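You operate a simulated robot arm through the tools that you are given. There is no shell and no other tool.

The job below is to be done with a simulated robot arm. You get a single attempt, and the scene is never put back.

Task
Slide the sign to SHUT, switch off till and banding machine, shut the white door.

The check looks at the end state, three seconds after you hand in, the way a careful person would. Anything else that was tipped, shoved, dropped, spilled or broken makes it a failure.

Robot
A 6-joint arm with a two-finger gripper, fixed in place. Base frame: the origin is at the foot of the arm, x ahead of it, y to its left, z up. Units: m, rad, N and s.
Its first joint turns from -2.897 to 2.897 rad. Payload 2.45 kg.
The tool frame sits at the grasp point between the pads (the TCP): z along the fingers, y along the line on which they close. The tips reach 0.02 m beyond it. Largest opening 0.14 m; the body of the gripper starts 0.168 m behind the TCP.
Orientation is told as [roll, pitch, yaw] about the base's x, y, z axes, in that order, counted from this pose: with the fingers straight down and closing along the base's y, the tool's x points along the base's -x, its y along +y and its z along -z.

Tools
- The arm moves only by the tool move_arm. Its argument "steps" is a list of rows, each a list of 7 numbers: the shift along the base's x, y, z in units of 20 mm (1.0 is 20 mm), then the turn, a rotation vector about the base's x, y, z in units of 8 degrees (1.0 is 8 degrees), then the opening, from 0 (shut) to 1 (fully open). In form: [[x, y, z, wx, wy, wz, fingers], ...]. A call has 1 to 20 rows; each row shifts and turns the commanded pose from where the row before left it. A call with a number of a shift or a turn outside -1 to 1 is refused whole. Rows are played at 5 a second. More than 0.05 m and 0.15 rad between two rows, or a gripper value outside its range, and nothing of the call is played. A pose out of reach is approached as far as the arm can. The call stops where the force on the tool passes 90 N (or 10 N more than at its start, if that is more) or the arm is blocked; 0.2 s more then pass. The fingers move at their own pace (about 0.045 m/s each) and stop on an object; they squeeze with about 29 N. The grip force told is the motor's: it shows also when the fingers shut on nothing. Time passes only in rows, and 0.2 s behind the last, so rows that do not move let the fingers close. The reply holds the time, the measured pose of the TCP, the force on the tool along the base axes, the opening and the grip force, in the units named above and with some noise, with the torque about the TCP (base axes, N m) and any sound that the robot's microphone picked up.
- Cameras (640 x 400 px; columns grow to the right, rows downward): "scene" is fixed at [0.0477, -0.5133, 1.7554]; the picture's right is [0.28, -0.96, 0.00], its down [-0.69, -0.20, -0.69] and it looks along [0.67, 0.20, -0.72] (base axes); focal length 336 px, centre (320, 200). "wrist" rides on the gripper at [0.078, 0.011, -0.209] in the tool frame; the picture's right is [-0.14, 0.99, 0.00], its down [-0.92, -0.13, -0.37] and it looks along [-0.36, -0.05, 0.93] (tool axes); focal length 280 px, centre (320, 200). There is no depth. A picture from a camera that has moved, and an enlarged one, comes with that camera's place and axes in the base frame and with its lens. The place of the scene camera against the robot may be out by one fixed shift of up to 0.018 m in any direction.
- grab_frame(camera): a new picture of that camera. It takes no simulated time.
- enlarge(camera, box): a new picture of the part [left, top, right, bottom] of that camera's present view, enlarged. It takes no simulated time.
- close_job(): hands the job in; it is judged then, once.

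Places have to be worked out from the pictures, the camera data and where the tool is seen. Open the gripper and draw the arm clear of the work before you hand the job in, unless the task says otherwise.

The tools are called after "Call:" as a command line: name --pt "numbers of a row" for each row, then --argument value for the rest, lists and objects as JSON in quotes. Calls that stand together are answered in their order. move_arm: Moves the arm, as the interface text tells. Its arguments: {"type":"object","properties":{"steps":{"type":"array"}},"required":["steps"]} The other tools are called the same way: grab_frame (camera) takes a picture; enlarge (camera, box) takes an enlarged picture of a part of a camera's view; close_job () hands the job in.

At the start:

```text
t: 0.0
tool_pos: [0.6521, -0.2294, 1.3551]
ee_rot: [0.0, -0.001, 0.0]
force: [0.4, 0.0, -0.1]
wrist_torque: [0.01, 0.02, -0.02]
opening: 0.1398
finger_force: 0.2
```

scene: 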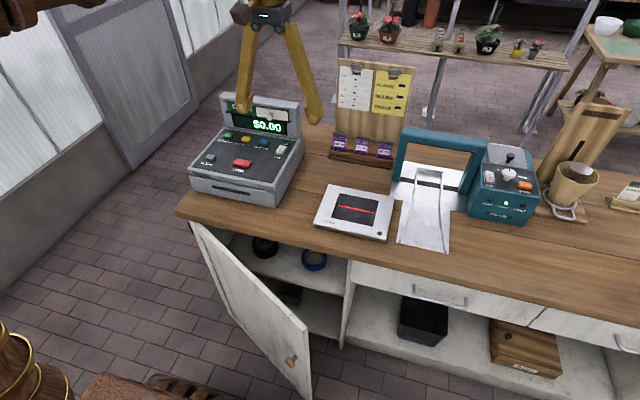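
wrist: 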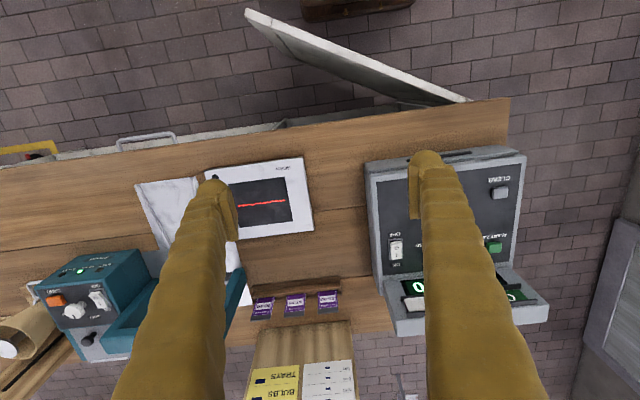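

The first pictures show a counter with a till, a scanner, a teal banding machine, and an open white door below. I'll enlarge the parts to find the switches and the sign.

Call:
enlarge --camera "scene" --box '[180, 80, 320, 210]'

Call:
enlarge --camera "scene" --box '[450, 120, 640, 240]'

Call:
enlarge --camera "scene" --box '[310, 40, 430, 180]'

Call:
enlarge --camera "scene" --box '[180, 210, 400, 400]'

Call:
enlarge --camera "scene" --box '[520, 60, 640, 220]'

Call:
enlarge --camera "wrist" --box '[350, 130, 560, 340]'

Call:
enlarge --camera "wrist" --box '[0, 230, 260, 400]'

```text
3.08 times, centred on (250, 145) of scene
camera zoom: at [0.0477, -0.5133, 1.7554], right [0.28, -0.96, 0.0], down [-0.69, -0.2, -0.69], along [0.67, 0.2, -0.72], focal length 1035 px, centre (535, 369)
```

zoom: 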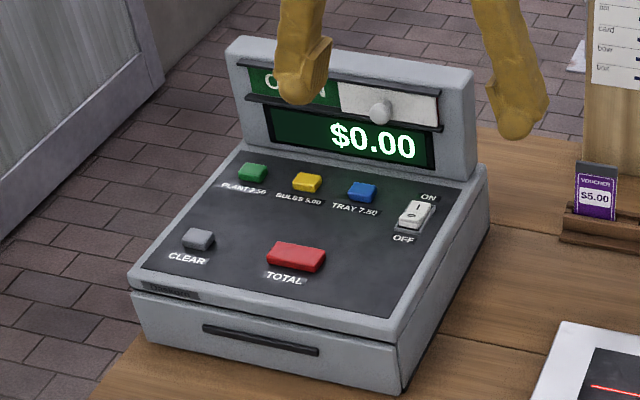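

```text
3.33 times, centred on (545, 180) of scene
camera zoom: at [0.0477, -0.5133, 1.7554], right [0.28, -0.96, 0.0], down [-0.69, -0.2, -0.69], along [0.67, 0.2, -0.72], focal length 1121 px, centre (-430, 267)
```

zoom: 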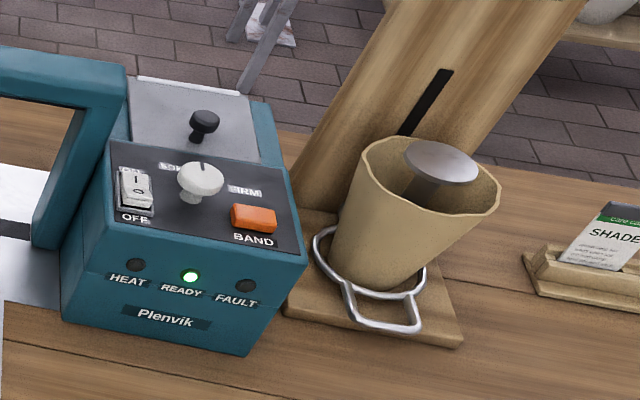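

```text
2.86 times, centred on (370, 110) of scene
camera zoom: at [0.0477, -0.5133, 1.7554], right [0.28, -0.96, 0.0], down [-0.69, -0.2, -0.69], along [0.67, 0.2, -0.72], focal length 961 px, centre (177, 457)
```

zoom: 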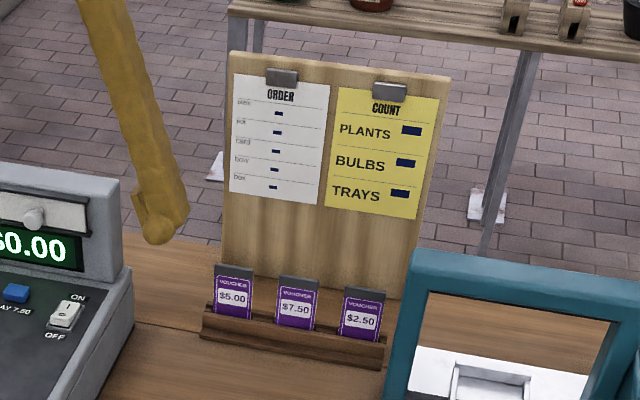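

```text
2.11 times, centred on (290, 305) of scene
camera zoom: at [0.0477, -0.5133, 1.7554], right [0.28, -0.96, 0.0], down [-0.69, -0.2, -0.69], along [0.67, 0.2, -0.72], focal length 708 px, centre (383, -21)
```

zoom: 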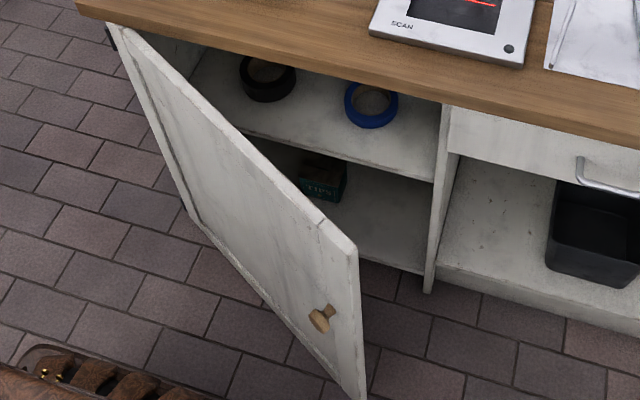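

```text
2.50 times, centred on (580, 140) of scene
camera zoom: at [0.0477, -0.5133, 1.7554], right [0.28, -0.96, 0.0], down [-0.69, -0.2, -0.69], along [0.67, 0.2, -0.72], focal length 841 px, centre (-330, 350)
```

zoom: 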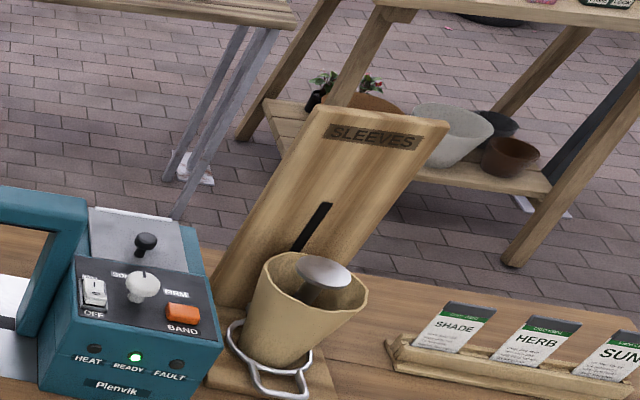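

```text
1.90 times, centred on (455, 235) of wrist
camera zoom: at [0.5745, -0.2183, 1.5636], right [0.14, 0.99, 0.0], down [0.92, -0.13, 0.37], along [0.36, -0.05, -0.93], focal length 534 px, centre (63, 133)
```

zoom: 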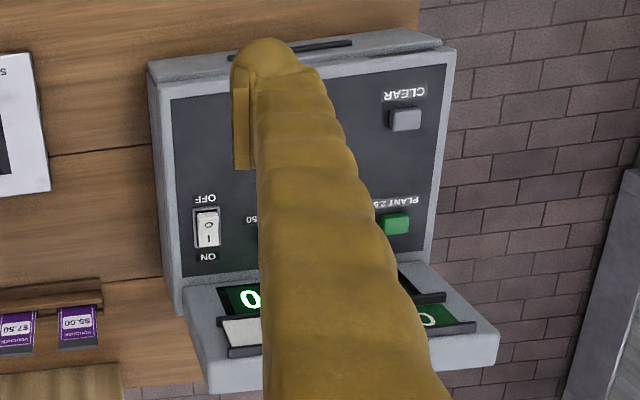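

```text
2.35 times, centred on (130, 315) of wrist
camera zoom: at [0.5745, -0.2183, 1.5636], right [0.14, 0.99, 0.0], down [0.92, -0.13, 0.37], along [0.36, -0.05, -0.93], focal length 660 px, centre (767, -71)
```

zoom: 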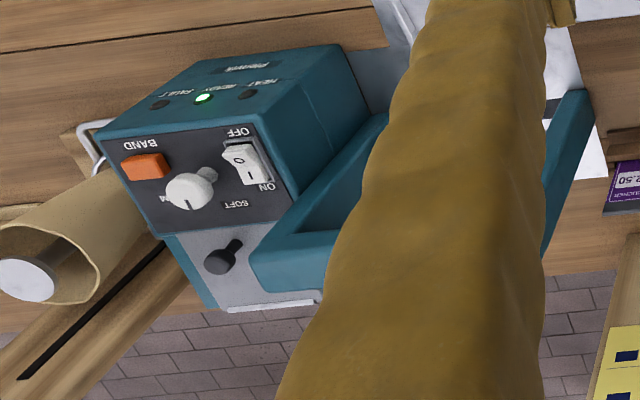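

From both views I place the till switch near (0.92, -0.10, 1.03), the banding machine's switch near (0.94, -0.78, 1.06), and the counter top near z 0.92. The door's free corner is near (0.40, -0.35, 0.88) with its hinge near (0.64, 0.12). The "sign" seems to be the slider on the till head. I'll close the gripper and shift sideways for a clear view of the till.

Call:
move_arm --pt "0 -0.5 0 0 0 0 0" --pt "0 -0.5 0 0 0 0 0" --pt "0 -0.5 0 0 0 0 0" --pt "0 -0.5 0 0 0 0 0" --pt "0 -0.5 0 0 0 0 0" --pt "0 -0.5 0 0 0 0 0" --pt "0 -0.5 0 0 0 0 0" --pt "0 -0.5 0 0 0 0 0" --pt "0 0 0 0 0 0 0"

```text
t: 2.0
tool_pos: [0.6533, -0.3096, 1.3544]
ee_rot: [0.0, 0.0, 0.0]
force: [0.2, 0.9, 0.6]
wrist_torque: [0.01, 0.0, 0.0]
opening: 0.0
finger_force: 29.6
```

The gripper is closed and moved to y = -0.31. I now take pictures from here.

Call:
grab_frame --camera "wrist"

Call:
enlarge --camera "wrist" --box '[390, 130, 640, 340]'

Call:
enlarge --camera "wrist" --box '[50, 200, 300, 400]'

Call:
enlarge --camera "scene" --box '[200, 85, 310, 160]'

Call:
enlarge --camera "scene" --box '[470, 140, 550, 230]'

```text
taken
camera wrist: at [0.5749, -0.2976, 1.5636], right [0.14, 0.99, 0.0], down [0.92, -0.13, 0.37], along [0.36, -0.05, -0.93], focal length 280 px, centre (320, 200)
```

wrist: 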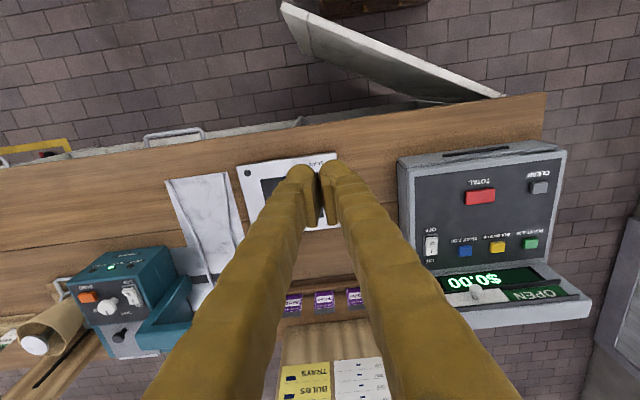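

```text
1.90 times, centred on (515, 235) of wrist
camera zoom: at [0.5749, -0.2976, 1.5636], right [0.14, 0.99, 0.0], down [0.92, -0.13, 0.37], along [0.36, -0.05, -0.93], focal length 534 px, centre (-51, 133)
```

zoom: 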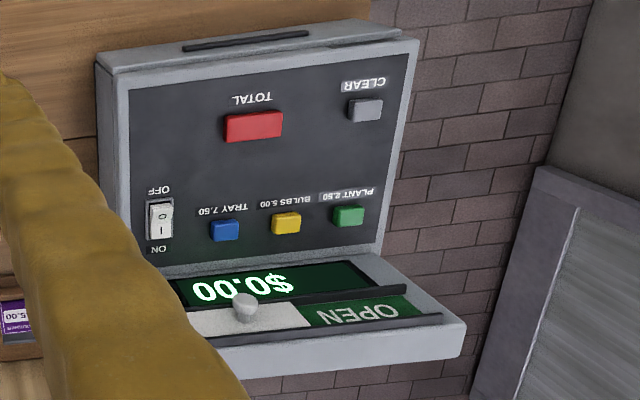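

```text
2.00 times, centred on (175, 300) of wrist
camera zoom: at [0.5749, -0.2976, 1.5636], right [0.14, 0.99, 0.0], down [0.92, -0.13, 0.37], along [0.36, -0.05, -0.93], focal length 561 px, centre (610, 0)
```

zoom: 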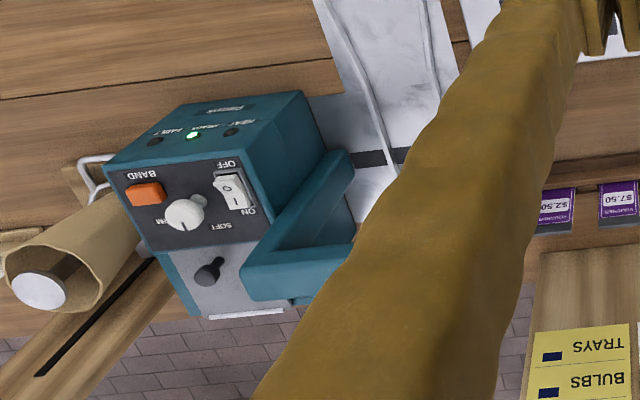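

```text
5.33 times, centred on (255, 122) of scene
camera zoom: at [0.0477, -0.5133, 1.7554], right [0.28, -0.96, 0.0], down [-0.69, -0.2, -0.69], along [0.67, 0.2, -0.72], focal length 1793 px, centre (667, 613)
```

zoom: 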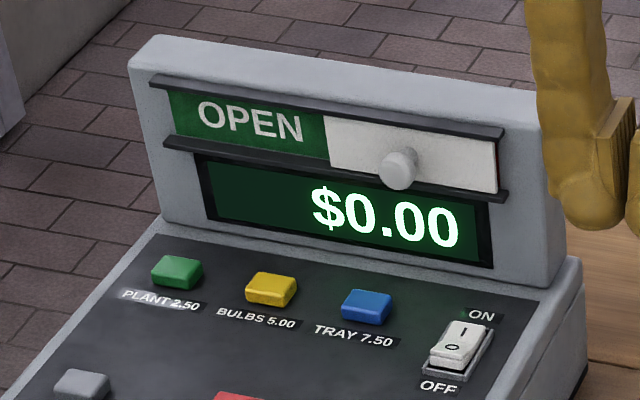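

```text
4.44 times, centred on (510, 185) of scene
camera zoom: at [0.0477, -0.5133, 1.7554], right [0.28, -0.96, 0.0], down [-0.69, -0.2, -0.69], along [0.67, 0.2, -0.72], focal length 1494 px, centre (-524, 267)
```

zoom: 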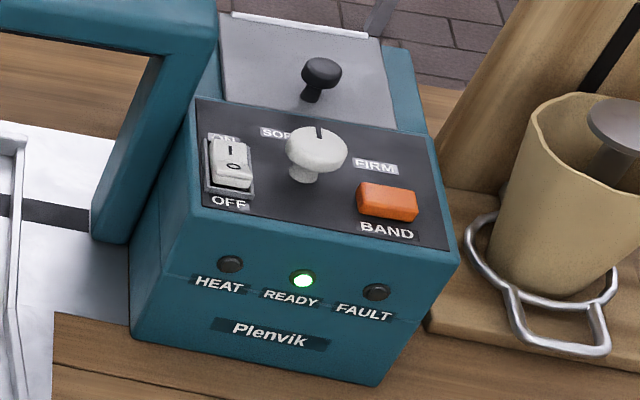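

I can see the sign: the white cover with a knob sits over a red "SHUT" half, so it has to slide left (+y) by about 0.11 m. I'll tilt the tool forward to get a closer frontal look and better triangulation.

Call:
move_arm --pt "0 0.2 0 0 -1 0 0" --pt "0 0.2 0 0 -1 0 0" --pt "0 0.2 0 0 -1 0 0" --pt "0 0.2 0 0 -1 0 0" --pt "0 0.2 0 0 -1 0 0"

Call:
grab_frame --camera "wrist"

Call:
grab_frame --camera "scene"

```text
t: 3.4
tool_pos: [0.6705, -0.3034, 1.3171]
ee_rot: [0.038, -0.655, -0.026]
force: [0.3, -0.5, -0.1]
wrist_torque: [0.0, 0.02, 0.0]
opening: 0.0
finger_force: 29.5
stopped in row 5: the arm was blocked; the commanded pose is now the measured one
```

```text
taken
camera wrist: at [0.4804, -0.294, 1.435], right [0.11, 0.99, 0.11], down [0.51, -0.16, 0.85], along [0.86, -0.04, -0.52], focal length 280 px, centre (320, 200)
```

wrist: 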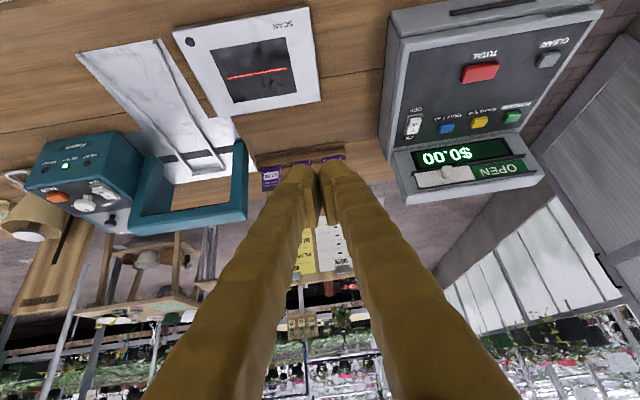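

```text
taken
```

scene: 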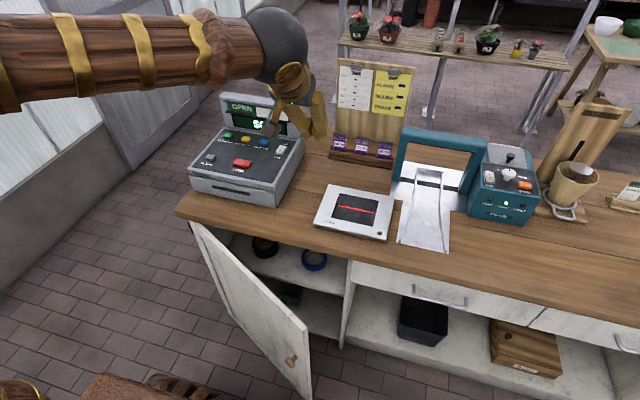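

The arm stopped at about 37° of tilt (too close to its base for more), but the view is good. I'll enlarge the till, machine and scanner region from here.

Call:
enlarge --camera "wrist" --box '[370, 0, 610, 220]'

Call:
enlarge --camera "wrist" --box '[0, 100, 260, 260]'

```text
1.82 times, centred on (490, 110) of wrist
camera zoom: at [0.4804, -0.294, 1.435], right [0.11, 0.99, 0.11], down [0.51, -0.16, 0.85], along [0.86, -0.04, -0.52], focal length 510 px, centre (11, 364)
```

zoom: 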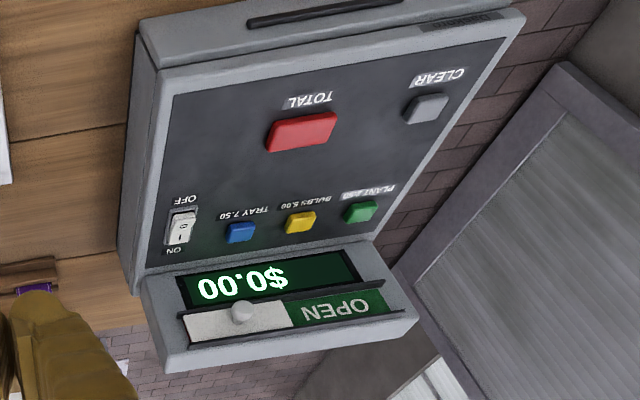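

```text
2.46 times, centred on (130, 180) of wrist
camera zoom: at [0.4804, -0.294, 1.435], right [0.11, 0.99, 0.11], down [0.51, -0.16, 0.85], along [0.86, -0.04, -0.52], focal length 690 px, centre (788, 249)
```

zoom: 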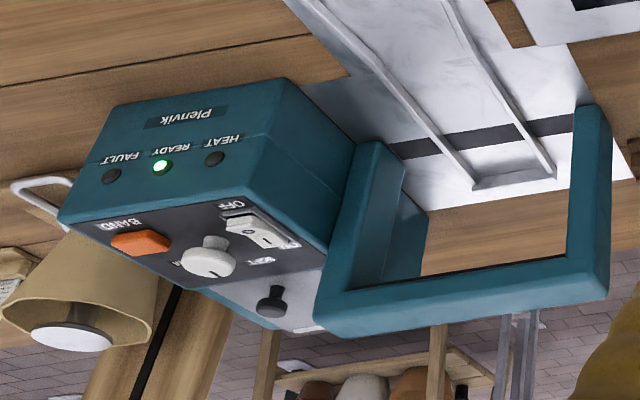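

From two wrist views, the slider knob is near (0.995, -0.037, 1.10) and the till switch near (0.93, -0.095, 1.015). The banding switch is near (0.957, -0.795, 1.04), which needs an outward tilt to reach. I'll move closer to the sign, standing off with the tool tilted about 50°.

Call:
move_arm --pt "1 0.9 0 -0.03 -0.15 0.02 0" --pt "1 0.9 0 -0.03 -0.15 0.02 0" --pt "1 0.9 0 -0.03 -0.15 0.02 0" --pt "1 0.9 0 -0.03 -0.15 0.02 0" --pt "1 0.9 0 -0.03 -0.15 0.02 0" --pt "1 0.9 0 -0.03 -0.15 0.02 0" --pt "1 0.9 0 -0.03 -0.15 0.02 0" --pt "1 0.9 0 -0.03 -0.15 0.02 0" --pt "1 0.9 0 -0.03 -0.15 0.02 0" --pt "1 0.9 0 -0.03 -0.15 0.02 0"

Call:
grab_frame --camera "wrist"

Call:
enlarge --camera "scene" --box '[180, 30, 340, 210]'

```text
t: 5.6
tool_pos: [0.87, -0.1217, 1.3217]
ee_rot: [-0.026, -0.868, 0.046]
force: [0.1, -0.4, -0.4]
wrist_torque: [-0.01, 0.05, -0.02]
opening: 0.0
finger_force: 28.6
```

```text
taken
camera wrist: at [0.6596, -0.1141, 1.3957], right [0.06, 0.99, 0.09], down [0.32, -0.1, 0.94], along [0.95, -0.03, -0.32], focal length 280 px, centre (320, 200)
```

wrist: 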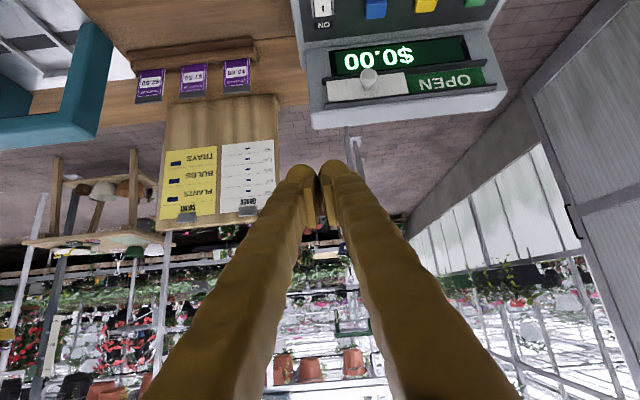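

```text
2.22 times, centred on (260, 120) of scene
camera zoom: at [0.0477, -0.5133, 1.7554], right [0.28, -0.96, 0.0], down [-0.69, -0.2, -0.69], along [0.67, 0.2, -0.72], focal length 747 px, centre (453, 378)
```

zoom: 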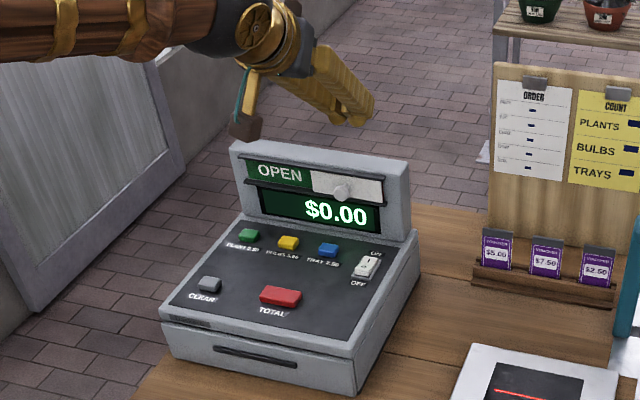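

The knob triangulates consistently to about (0.996, -0.037, 1.102). I'll lower the closed fingers to a pre-approach pose in front and to the right of it, tilted 60°, with the tip still about 6 cm short of the panel.

Call:
move_arm --pt "0.2 0.18 -0.9 0.012 -0.128 -0.055 0" --pt "0.2 0.18 -0.9 0.012 -0.128 -0.055 0" --pt "0.2 0.18 -0.9 0.012 -0.128 -0.055 0" --pt "0.2 0.18 -0.9 0.012 -0.128 -0.055 0" --pt "0.2 0.18 -0.9 0.012 -0.128 -0.055 0" --pt "0.2 0.18 -0.9 0.012 -0.128 -0.055 0" --pt "0.2 0.18 -0.9 0.012 -0.128 -0.055 0" --pt "0.2 0.18 -0.9 0.012 -0.128 -0.055 0" --pt "0.2 0.18 -0.9 0.012 -0.128 -0.055 0" --pt "0.2 0.18 -0.9 0.012 -0.128 -0.055 0" --pt "0 0 0 0 0 0 0"

Call:
grab_frame --camera "wrist"

Call:
enlarge --camera "scene" --box '[210, 70, 320, 160]'

```text
t: 8.0
tool_pos: [0.9088, -0.0856, 1.139]
ee_rot: [0.008, -1.045, -0.059]
force: [0.1, 0.1, 0.2]
wrist_torque: [-0.03, 0.02, 0.0]
opening: 0.0
finger_force: 29.1
```

```text
taken
camera wrist: at [0.69, -0.0625, 1.1764], right [0.12, 0.99, 0.12], down [0.14, -0.14, 0.98], along [0.98, -0.1, -0.15], focal length 280 px, centre (320, 200)
```

wrist: 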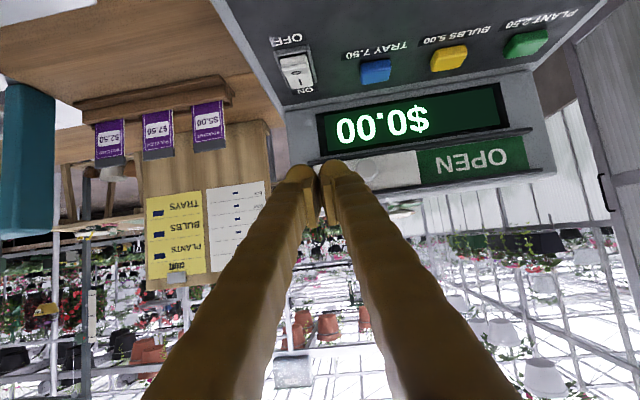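

```text
4.44 times, centred on (265, 115) of scene
camera zoom: at [0.0477, -0.5133, 1.7554], right [0.28, -0.96, 0.0], down [-0.69, -0.2, -0.69], along [0.67, 0.2, -0.72], focal length 1494 px, centre (564, 578)
```

zoom: 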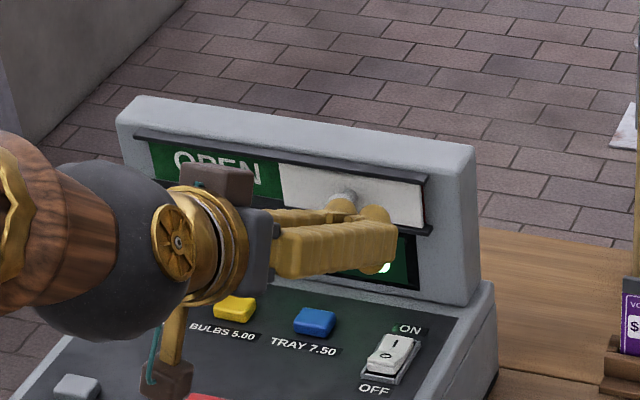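

The fingertips are now just right of the knob. I'll enlarge the wrist view around the knob to judge the gap.

Call:
enlarge --camera "wrist" --box '[270, 80, 430, 220]'

```text
2.86 times, centred on (350, 150) of wrist
camera zoom: at [0.69, -0.0625, 1.1764], right [0.12, 0.99, 0.12], down [0.14, -0.14, 0.98], along [0.98, -0.1, -0.15], focal length 801 px, centre (234, 343)
```

zoom: 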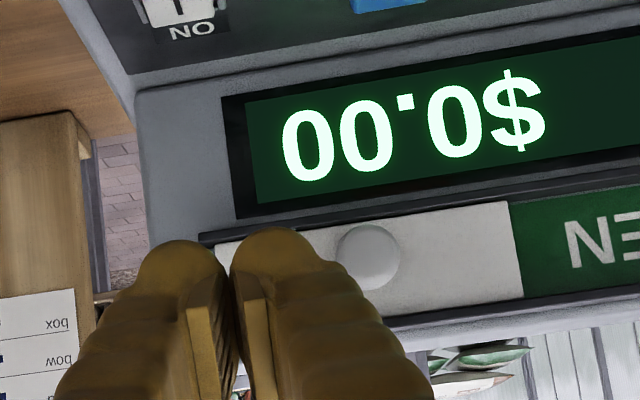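

The knob head now sits at about (0.995, -0.038, 1.103), radius 12 mm, with roughly 2 cm of gap to the finger side. I'll advance the tip beside it, staying between the rails, and watch the force.

Call:
move_arm --pt "0.86 0 -0.28 0 0 0 0" --pt "0.86 0 -0.28 0 0 0 0" --pt "0.86 0 -0.28 0 0 0 0" --pt "0.8 0 -0.26 0 0 0 0" --pt "0 0 0 0 0 0 0"

Call:
enlarge --camera "wrist" --box '[270, 80, 430, 220]'

Call:
enlarge --camera "scene" --box '[210, 70, 320, 160]'

```text
t: 9.2
tool_pos: [0.9767, -0.0865, 1.1174]
ee_rot: [0.009, -1.043, -0.057]
force: [-0.3, -0.2, -0.2]
wrist_torque: [0.0, 0.02, 0.0]
opening: 0.0003
finger_force: 29.3
```

```text
2.86 times, centred on (350, 150) of wrist
camera zoom: at [0.7576, -0.063, 1.1553], right [0.12, 0.99, 0.12], down [0.14, -0.14, 0.98], along [0.98, -0.1, -0.15], focal length 801 px, centre (234, 343)
```

zoom: 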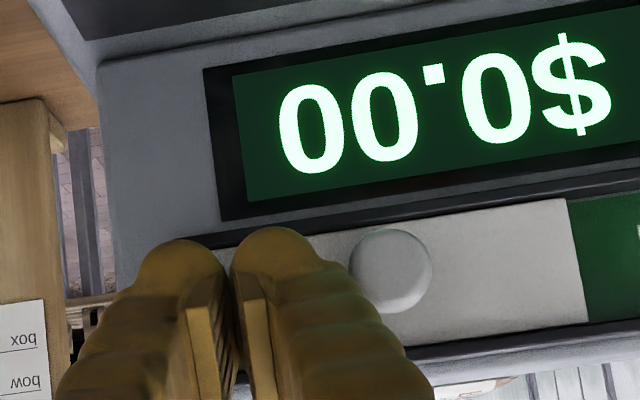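

```text
4.44 times, centred on (265, 115) of scene
camera zoom: at [0.0477, -0.5133, 1.7554], right [0.28, -0.96, 0.0], down [-0.69, -0.2, -0.69], along [0.67, 0.2, -0.72], focal length 1494 px, centre (564, 578)
```

zoom: 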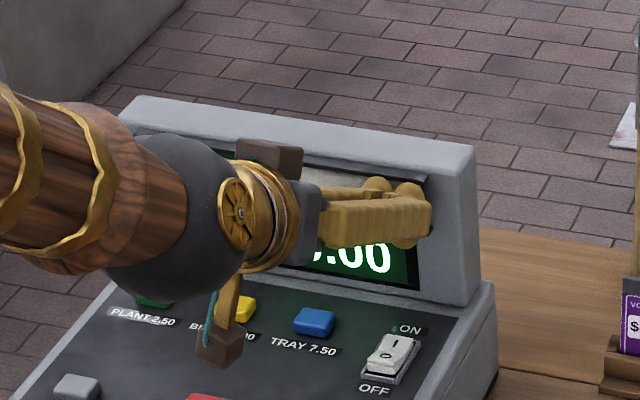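

No contact yet, and the knob lies just left of the fingertip at about the same depth. I'll advance 4 mm more, then push gently along the rail (+y) in small steps.

Call:
move_arm --pt "0.2 0 -0.03 0 0 0 0" --pt "0 0.4 0 0 0 0 0" --pt "0 0.4 0 0 0 0 0" --pt "0.01 0.4 0 0 0 0 0" --pt "0.02 0.4 0 0 0 0 0" --pt "0.02 0.4 0 0 0 0 0" --pt "0.02 0.4 0 0 0 0 0"

Call:
enlarge --camera "wrist" --box '[270, 80, 430, 220]'

Call:
enlarge --camera "scene" --box '[180, 70, 320, 210]'

```text
t: 10.8
tool_pos: [0.9798, -0.0708, 1.1215]
ee_rot: [0.017, -1.042, -0.057]
force: [0.4, 0.0, 0.6]
wrist_torque: [0.01, 0.01, -0.01]
opening: 0.0
finger_force: 28.9
out of reach, approached as far as the arm can: row 3, 4, 5, 6, 7
```

```text
2.86 times, centred on (350, 150) of wrist
camera zoom: at [0.7611, -0.0503, 1.1595], right [0.11, 0.99, 0.13], down [0.14, -0.14, 0.98], along [0.98, -0.09, -0.15], focal length 801 px, centre (234, 343)
```

zoom: 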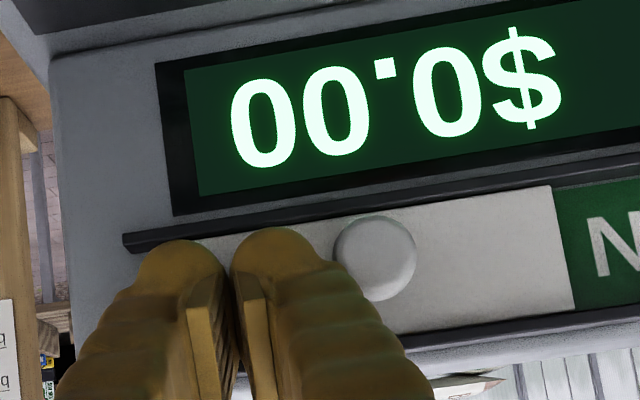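

```text
2.86 times, centred on (250, 140) of scene
camera zoom: at [0.0477, -0.5133, 1.7554], right [0.28, -0.96, 0.0], down [-0.69, -0.2, -0.69], along [0.67, 0.2, -0.72], focal length 961 px, centre (520, 371)
```

zoom: 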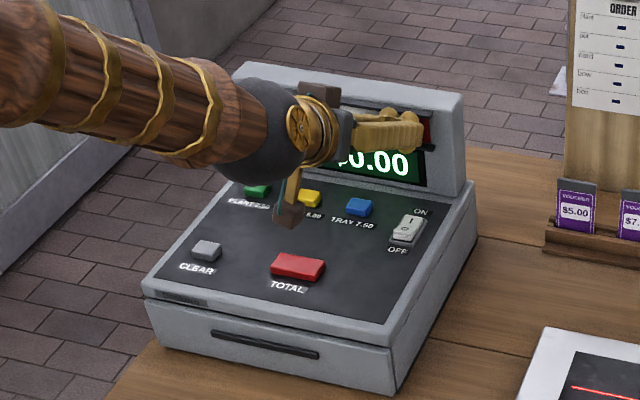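

The last rows were reported out of reach: the forearm and tool are nearly in line (a wrist singularity) at 60° tilt. The knob hasn't been touched. I'll back off a little and reduce the tilt to about 40°.

Call:
move_arm --pt "-0.8 -0.6 0.2 0 0.5 0 0" --pt "-0.8 -0.6 0.2 0 0.5 0 0" --pt "-0.5 0 0.2 0 0.5 0 0" --pt "0 0 0 0 0.5 0 0" --pt "0 0 0 0 0.5 0 0" --pt "0 0 0 0 0 0 0"

```text
t: 12.2
tool_pos: [0.962, -0.0676, 1.1327]
ee_rot: [0.054, -0.926, -0.045]
force: [-0.3, 0.0, -0.6]
wrist_torque: [0.0, 0.02, 0.01]
opening: 0.0001
finger_force: 29.2
out of reach, approached as far as the arm can: row 2, 3, 4, 5
```

Still flagged out of reach, so I need to know whether the commanded pose differs from the measured one. I'll send one zero row as a test.

Call:
move_arm --pt "0 0 0 0 0 0 0"

Call:
grab_frame --camera "scene"

```text
t: 12.6
tool_pos: [0.9638, -0.0684, 1.1313]
ee_rot: [0.051, -0.928, -0.045]
force: [0.6, 0.8, 0.8]
wrist_torque: [0.0, -0.01, -0.03]
opening: 0.0
finger_force: 29.6
```

```text
taken
```

scene: 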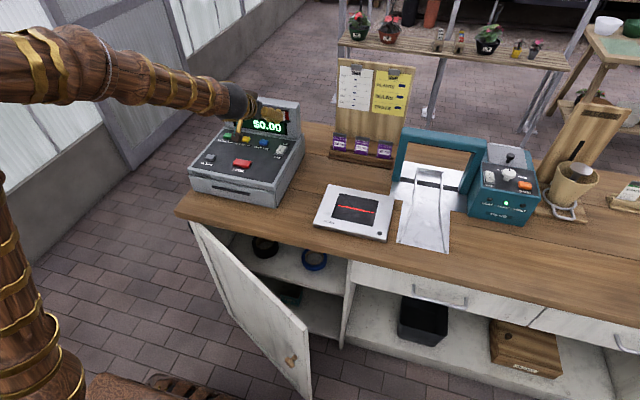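

The zero row is accepted, so the commanded pose follows the achieved one. I'll retrace my earlier path back to the stand-off pose so the wrist unwinds, then re-approach with less tilt.

Call:
move_arm --pt "-0.7 -0.3 0.1 0 -0.1 0 0" --pt "-0.7 -0.3 0.1 0 -0.1 0 0" --pt "-0.7 -0.3 0.1 0 -0.1 0 0" --pt "-0.7 -0.3 0.1 0 -0.1 0 0"

```text
t: 13.6
tool_pos: [0.9144, -0.0861, 1.1379]
ee_rot: [0.057, -0.919, -0.043]
force: [0.3, -0.3, -0.3]
wrist_torque: [-0.01, 0.01, 0.02]
opening: 0.0
finger_force: 28.7
out of reach, approached as far as the arm can: row 1
```

Position is back near the stand-off point. I'll continue upward and back, reducing the tilt slowly.

Call:
move_arm --pt "-0.2 -0.15 0.8 0 0.1 0 0" --pt "-0.2 -0.15 0.8 0 0.1 0 0" --pt "-0.2 -0.15 0.8 0 0.1 0 0" --pt "-0.2 -0.15 0.8 0 0.1 0 0" --pt "-0.2 -0.15 0.8 0 0.1 0 0" --pt "-0.2 -0.15 0.8 0 0.1 0 0" --pt "-0.2 -0.15 0.8 0 0.1 0 0" --pt "-0.2 -0.15 0.8 0 0.1 0 0"

Call:
grab_frame --camera "scene"

Call:
grab_frame --camera "wrist"

```text
t: 15.4
tool_pos: [0.8831, -0.1106, 1.2649]
ee_rot: [0.054, -0.806, -0.04]
force: [-0.6, -0.7, -0.2]
wrist_torque: [0.01, -0.04, 0.01]
opening: 0.0
finger_force: 28.8
```

```text
taken
```

scene: 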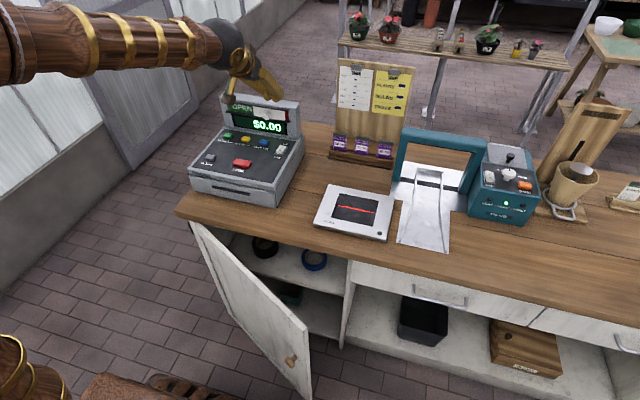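

```text
taken
camera wrist: at [0.6774, -0.1014, 1.3541], right [0.1, 0.99, 0.13], down [0.37, -0.16, 0.91], along [0.92, -0.04, -0.38], focal length 280 px, centre (320, 200)
```

wrist: 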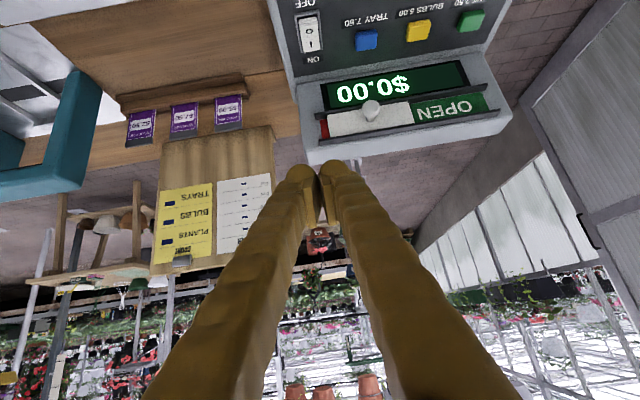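

A wider strip of red is visible now, so the cover has already moved about 12 mm and slides easily; the knob is now near y = -0.026. I'll re-approach at about 40° tilt, with the tip slightly lower so its upper corner meets the knob.

Call:
move_arm --pt "0.335 0.18 -0.82 -0.04 0.11 -0.04 0" --pt "0.335 0.18 -0.82 -0.04 0.11 -0.04 0" --pt "0.335 0.18 -0.82 -0.04 0.11 -0.04 0" --pt "0.335 0.18 -0.82 -0.04 0.11 -0.04 0" --pt "0.335 0.18 -0.82 -0.04 0.11 -0.04 0" --pt "0.335 0.18 -0.82 -0.04 0.11 -0.04 0" --pt "0.335 0.18 -0.82 -0.04 0.11 -0.04 0" --pt "0 0 0 0 0 0 0"

Call:
enlarge --camera "wrist" --box '[260, 60, 460, 220]'

```text
t: 17.2
tool_pos: [0.9287, -0.0856, 1.1508]
ee_rot: [-0.009, -0.7, -0.036]
force: [0.1, -0.4, -0.4]
wrist_torque: [0.02, -0.01, 0.02]
opening: 0.0
finger_force: 29.1
```

```text
2.50 times, centred on (360, 140) of wrist
camera zoom: at [0.7356, -0.0642, 1.261], right [0.15, 0.99, 0.08], down [0.46, -0.14, 0.88], along [0.87, -0.09, -0.48], focal length 701 px, centre (220, 350)
```

zoom: 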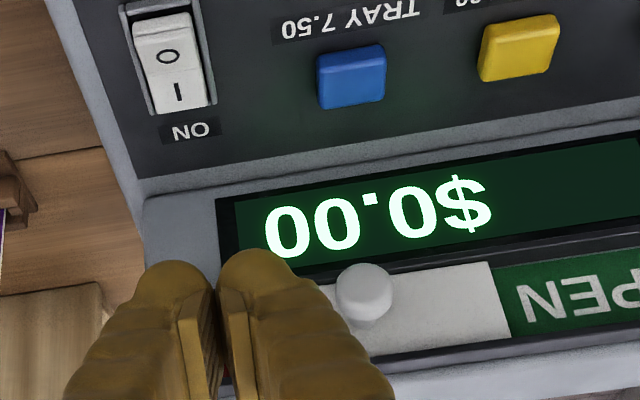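

No flags this time; the knob reads (0.993, -0.027, 1.102). I'll advance the tip beside it.

Call:
move_arm --pt "0.8 0 -0.73 0 0 0 0" --pt "0.8 0 -0.73 0 0 0 0" --pt "0.8 0 -0.73 0 0 0 0" --pt "0 0 0 0 0 0 0"

Call:
enlarge --camera "wrist" --box '[260, 60, 460, 220]'

```text
t: 18.2
tool_pos: [0.9775, -0.0849, 1.1076]
ee_rot: [-0.009, -0.7, -0.035]
force: [-0.5, 0.0, 0.4]
wrist_torque: [0.0, 0.02, 0.01]
opening: 0.0
finger_force: 29.1
```

```text
2.50 times, centred on (360, 140) of wrist
camera zoom: at [0.7842, -0.0638, 1.2179], right [0.15, 0.99, 0.08], down [0.46, -0.14, 0.88], along [0.88, -0.09, -0.48], focal length 701 px, centre (220, 350)
```

zoom: 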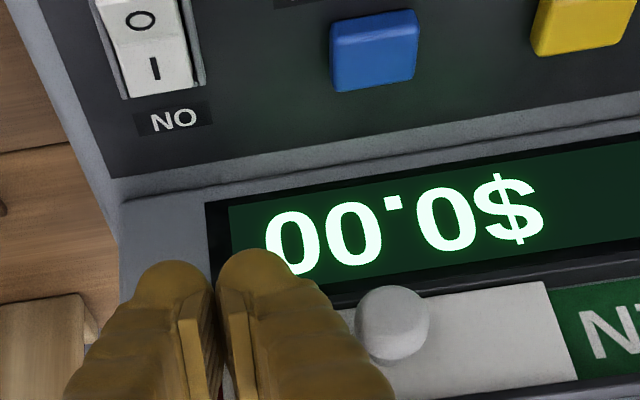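

The tip is alongside the knob with no contact force. I'll push in +y along the rail with small rows.

Call:
move_arm --pt "0 0.5 0 0 0 0 0" --pt "0 0.5 0 0 0 0 0" --pt "0 0.5 0 0 0 0 0" --pt "0.02 0.4 0 0 0 0 0" --pt "0.02 0.4 0 0 0 0 0" --pt "0.02 0.4 0 0 0 0 0" --pt "0.02 0.4 0 0 0 0 0"

Call:
grab_frame --camera "wrist"

Call:
enlarge --camera "scene" --box '[180, 70, 320, 210]'

```text
t: 19.8
tool_pos: [0.9792, -0.0212, 1.1052]
ee_rot: [-0.009, -0.701, -0.037]
force: [-0.3, 0.0, 1.0]
wrist_torque: [-0.03, 0.04, 0.01]
opening: 0.0
finger_force: 28.8
```

```text
taken
camera wrist: at [0.7858, -0.001, 1.2166], right [0.15, 0.99, 0.08], down [0.46, -0.14, 0.88], along [0.88, -0.09, -0.48], focal length 280 px, centre (320, 200)
```

wrist: 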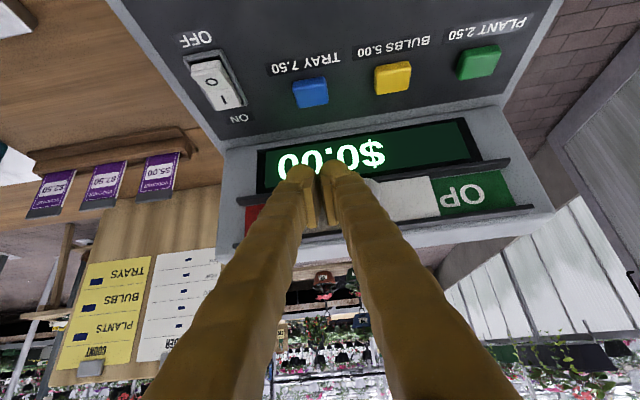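

```text
2.86 times, centred on (250, 140) of scene
camera zoom: at [0.0477, -0.5133, 1.7554], right [0.28, -0.96, 0.0], down [-0.69, -0.2, -0.69], along [0.67, 0.2, -0.72], focal length 961 px, centre (520, 371)
```

zoom: 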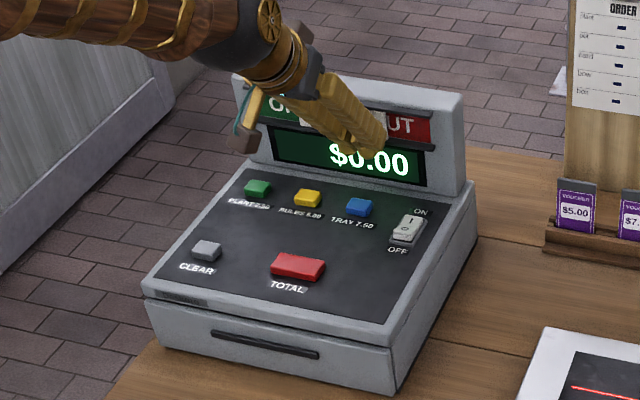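

The cover is sliding smoothly ("UT" of SHUT is showing) with almost no force. I'll continue about 52 mm further.

Call:
move_arm --pt "0.02 0.4 0 0 0 0 0" --pt "0.02 0.4 0 0 0 0 0" --pt "0.02 0.4 0 0 0 0 0" --pt "0.02 0.4 0 0 0 0 0" --pt "0.02 0.4 0 0 0 0 0" --pt "0.02 0.3 0 0 0 0 0" --pt "0.02 0.3 0 0 0 0 0"

Call:
grab_frame --camera "wrist"

Call:
enlarge --camera "scene" --box '[180, 70, 320, 210]'

```text
t: 21.4
tool_pos: [0.9811, 0.0298, 1.1077]
ee_rot: [-0.007, -0.699, -0.037]
force: [-0.7, 0.6, 0.6]
wrist_torque: [-0.01, -0.01, -0.01]
opening: 0.0
finger_force: 29.2
```

```text
taken
camera wrist: at [0.7882, 0.05, 1.2169], right [0.15, 0.99, 0.08], down [0.46, -0.14, 0.88], along [0.87, -0.09, -0.48], focal length 280 px, centre (320, 200)
```

wrist: 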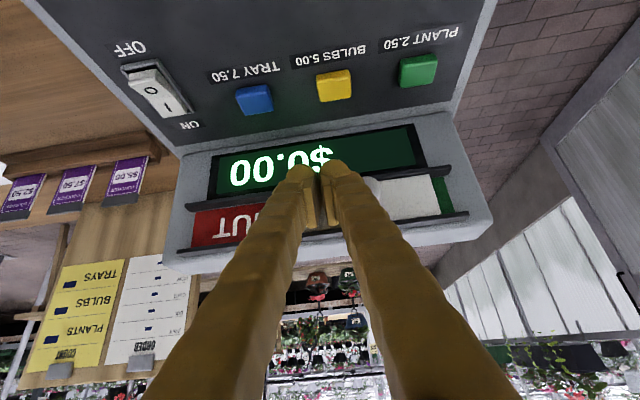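

```text
2.86 times, centred on (250, 140) of scene
camera zoom: at [0.0477, -0.5133, 1.7554], right [0.28, -0.96, 0.0], down [-0.69, -0.2, -0.69], along [0.67, 0.2, -0.72], focal length 961 px, centre (520, 371)
```

zoom: 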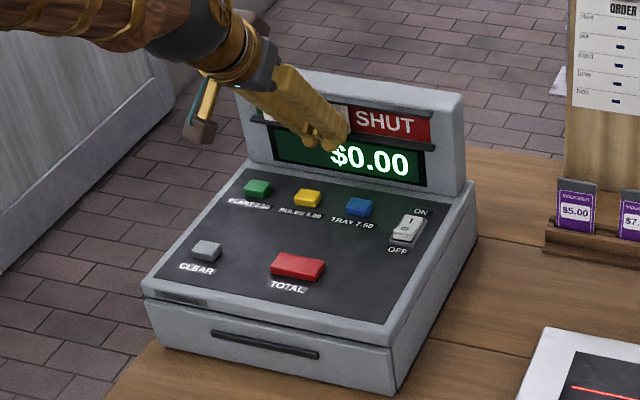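

SHUT is nearly fully visible, with only about 12 mm of green left at the left end. I'll finish in small 3–4 mm steps, watching the force.

Call:
move_arm --pt "0.01 0.2 0 0 0 0 0" --pt "0.01 0.2 0 0 0 0 0" --pt "0 0.15 0 0 0 0 0"

Call:
enlarge --camera "wrist" --box '[150, 100, 500, 300]'

```text
t: 22.2
tool_pos: [0.9824, 0.0402, 1.1068]
ee_rot: [-0.008, -0.7, -0.037]
force: [-0.3, 0.6, 0.9]
wrist_torque: [0.01, -0.04, 0.0]
opening: 0.0
finger_force: 28.9
```

```text
1.83 times, centred on (325, 200) of wrist
camera zoom: at [0.7883, 0.0617, 1.2161], right [0.15, 0.99, 0.08], down [0.46, -0.14, 0.88], along [0.87, -0.09, -0.48], focal length 513 px, centre (311, 200)
```

zoom: 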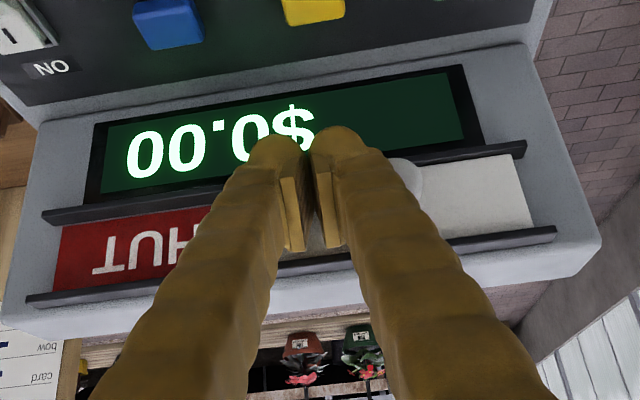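

The green is now completely covered. I'll nudge 2 mm at a time to feel whether the end stop is reached.

Call:
move_arm --pt "0 0.1 0 0 0 0 0"

Call:
move_arm --pt "0 0.1 0 0 0 0 0"

Call:
enlarge --camera "wrist" --box '[150, 100, 500, 300]'

Call:
enlarge --camera "scene" --box '[200, 80, 310, 160]'

```text
t: 22.6
tool_pos: [0.982, 0.0432, 1.1077]
ee_rot: [-0.009, -0.701, -0.037]
force: [0.2, -0.5, 0.7]
wrist_torque: [0.02, 0.0, 0.02]
opening: 0.0
finger_force: 29.2
```

```text
t: 23.0
tool_pos: [0.9813, 0.0439, 1.1065]
ee_rot: [-0.009, -0.701, -0.035]
force: [-0.2, -8.4, -0.3]
wrist_torque: [-0.03, 0.0, -0.08]
opening: 0.0001
finger_force: 29.8
```

```text
1.83 times, centred on (325, 200) of wrist
camera zoom: at [0.7885, 0.0649, 1.2166], right [0.15, 0.99, 0.08], down [0.46, -0.14, 0.88], along [0.87, -0.09, -0.48], focal length 513 px, centre (311, 200)
```

zoom: 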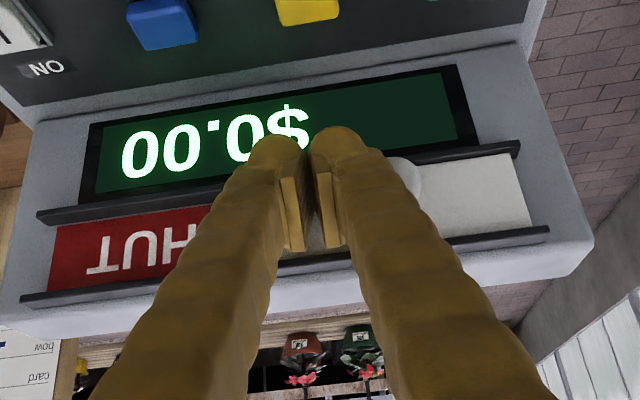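

```text
5.00 times, centred on (255, 120) of scene
camera zoom: at [0.0477, -0.5133, 1.7554], right [0.28, -0.96, 0.0], down [-0.69, -0.2, -0.69], along [0.67, 0.2, -0.72], focal length 1681 px, centre (645, 600)
```

zoom: 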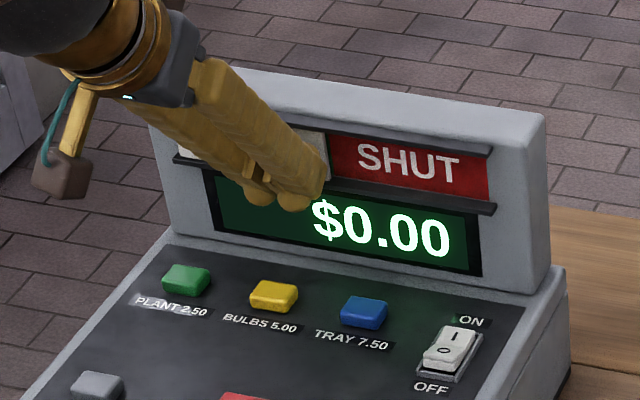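

The stop is reached (8.4 N reaction) and the sign reads SHUT fully. Now I back off the knob and move over the till's rocker. I place its "O" end near (0.922, -0.095, 1.018), and at 40° tilt the lowest fingertip edge is about 27 mm straight below the TCP.

Call:
move_arm --pt "0 -0.6 0 0 0 0 0" --pt "-0.8 -0.3 0.6 0 0 0 0" --pt "-0.8 -0.6 0.8 0 0 0 0" --pt "-0.8 -0.9 0.6 0 0 0 0" --pt "-0.1 -0.9 0 0 0 0 0" --pt "-0.1 -0.9 0 0 0 0 0" --pt "-0.1 -0.9 0 0 0 0 0" --pt "-0.1 -0.9 0 0 0 0 0" --pt "-0.1 -0.95 0 0 0 0 0" --pt "0 0 -1 0 0 0 0" --pt "0 0 -1 0 0 0 0" --pt "0 0 -1 0 0 0 0" --pt "0 0 0 0 0 0 0"

Call:
enlarge --camera "wrist" --box '[220, 60, 420, 220]'

Call:
enlarge --camera "scene" --box '[220, 80, 320, 180]'

```text
t: 25.8
tool_pos: [0.9253, -0.094, 1.0867]
ee_rot: [-0.008, -0.7, -0.035]
force: [0.5, 0.2, -0.4]
wrist_torque: [-0.02, 0.0, 0.02]
opening: 0.0002
finger_force: 29.0
```

```text
2.50 times, centred on (320, 140) of wrist
camera zoom: at [0.7309, -0.0726, 1.1971], right [0.15, 0.99, 0.08], down [0.46, -0.14, 0.88], along [0.88, -0.09, -0.48], focal length 701 px, centre (320, 350)
```

zoom: 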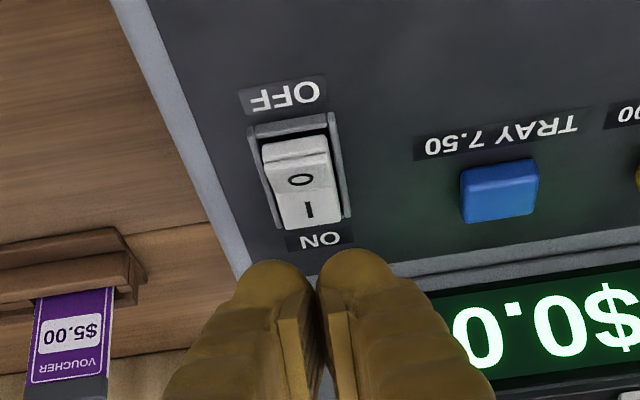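

```text
4.00 times, centred on (270, 130) of scene
camera zoom: at [0.0477, -0.5133, 1.7554], right [0.28, -0.96, 0.0], down [-0.69, -0.2, -0.69], along [0.67, 0.2, -0.72], focal length 1345 px, centre (520, 480)
```

zoom: 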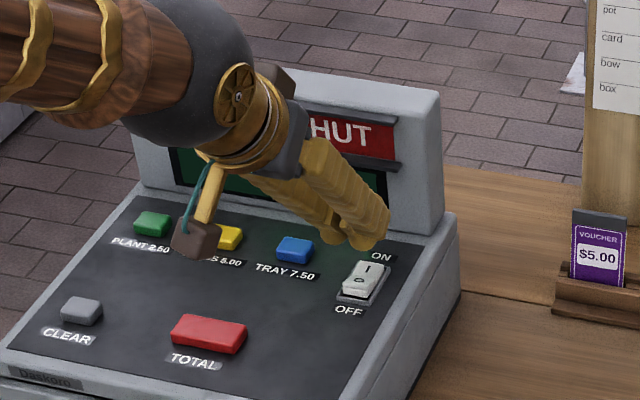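

The rocker is still on ("I" end down), with its raised "O" edge at about x = 0.913 to 0.92, z = 1.02. I'll shift 6 mm back and come down in small steps until I feel contact.

Call:
move_arm --pt "-0.3 -0.02 0 0 0 0 0" --pt "0 0 -0.5 0 0 0 0" --pt "0 0 -0.5 0 0 0 0" --pt "0 0 -0.4 0 0 0 0" --pt "0 0 -0.3 0 0 0 0" --pt "0 0 -0.2 0 0 0 0"

Call:
enlarge --camera "wrist" --box '[220, 60, 420, 220]'

Call:
enlarge --camera "scene" --box '[240, 110, 320, 180]'

```text
t: 27.2
tool_pos: [0.9175, -0.095, 1.0484]
ee_rot: [-0.009, -0.7, -0.037]
force: [-0.5, 0.1, 0.1]
wrist_torque: [0.0, 0.01, 0.03]
opening: 0.0
finger_force: 29.2
```

```text
2.50 times, centred on (320, 140) of wrist
camera zoom: at [0.724, -0.0734, 1.1583], right [0.15, 0.99, 0.08], down [0.46, -0.14, 0.88], along [0.87, -0.09, -0.48], focal length 701 px, centre (320, 350)
```

zoom: 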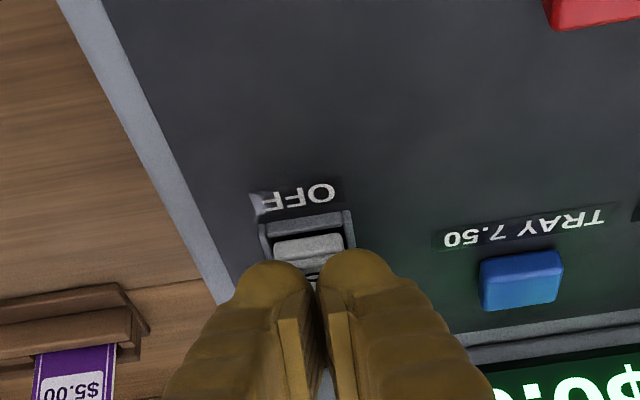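

```text
5.71 times, centred on (280, 145) of scene
camera zoom: at [0.0477, -0.5133, 1.7554], right [0.28, -0.96, 0.0], down [-0.69, -0.2, -0.69], along [0.67, 0.2, -0.72], focal length 1922 px, centre (549, 514)
```

zoom: 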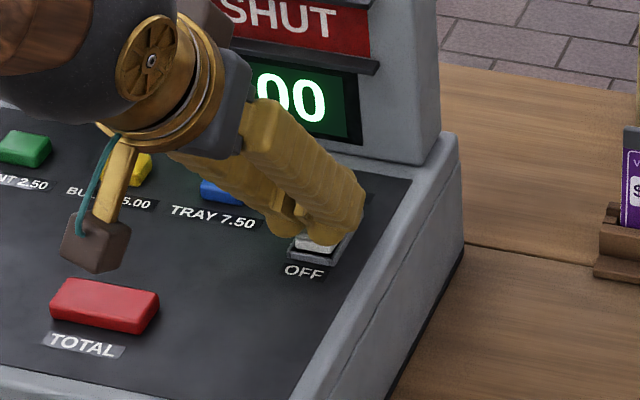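

The fingertip edge is right over the "O" end and not yet touching. I'll shift 3 mm toward the end and press down in 3 mm steps, watching force and sound.

Call:
move_arm --pt "-0.15 0 0 0 0 0 0" --pt "0 0 -0.15 0 0 0 0" --pt "0 0 -0.15 0 0 0 0"

Call:
move_arm --pt "0 0 -0.15 0 0 0 0"

```text
t: 28.0
tool_pos: [0.9147, -0.0943, 1.0421]
ee_rot: [-0.007, -0.699, -0.036]
force: [-0.2, -0.3, 1.1]
wrist_torque: [0.01, 0.0, 0.0]
opening: 0.0
finger_force: 29.1
```

```text
t: 28.4
tool_pos: [0.9158, -0.0946, 1.041]
ee_rot: [-0.009, -0.7, -0.035]
force: [0.2, 1.0, -0.3]
wrist_torque: [-0.05, 0.04, -0.01]
opening: 0.0
finger_force: 29.0
```

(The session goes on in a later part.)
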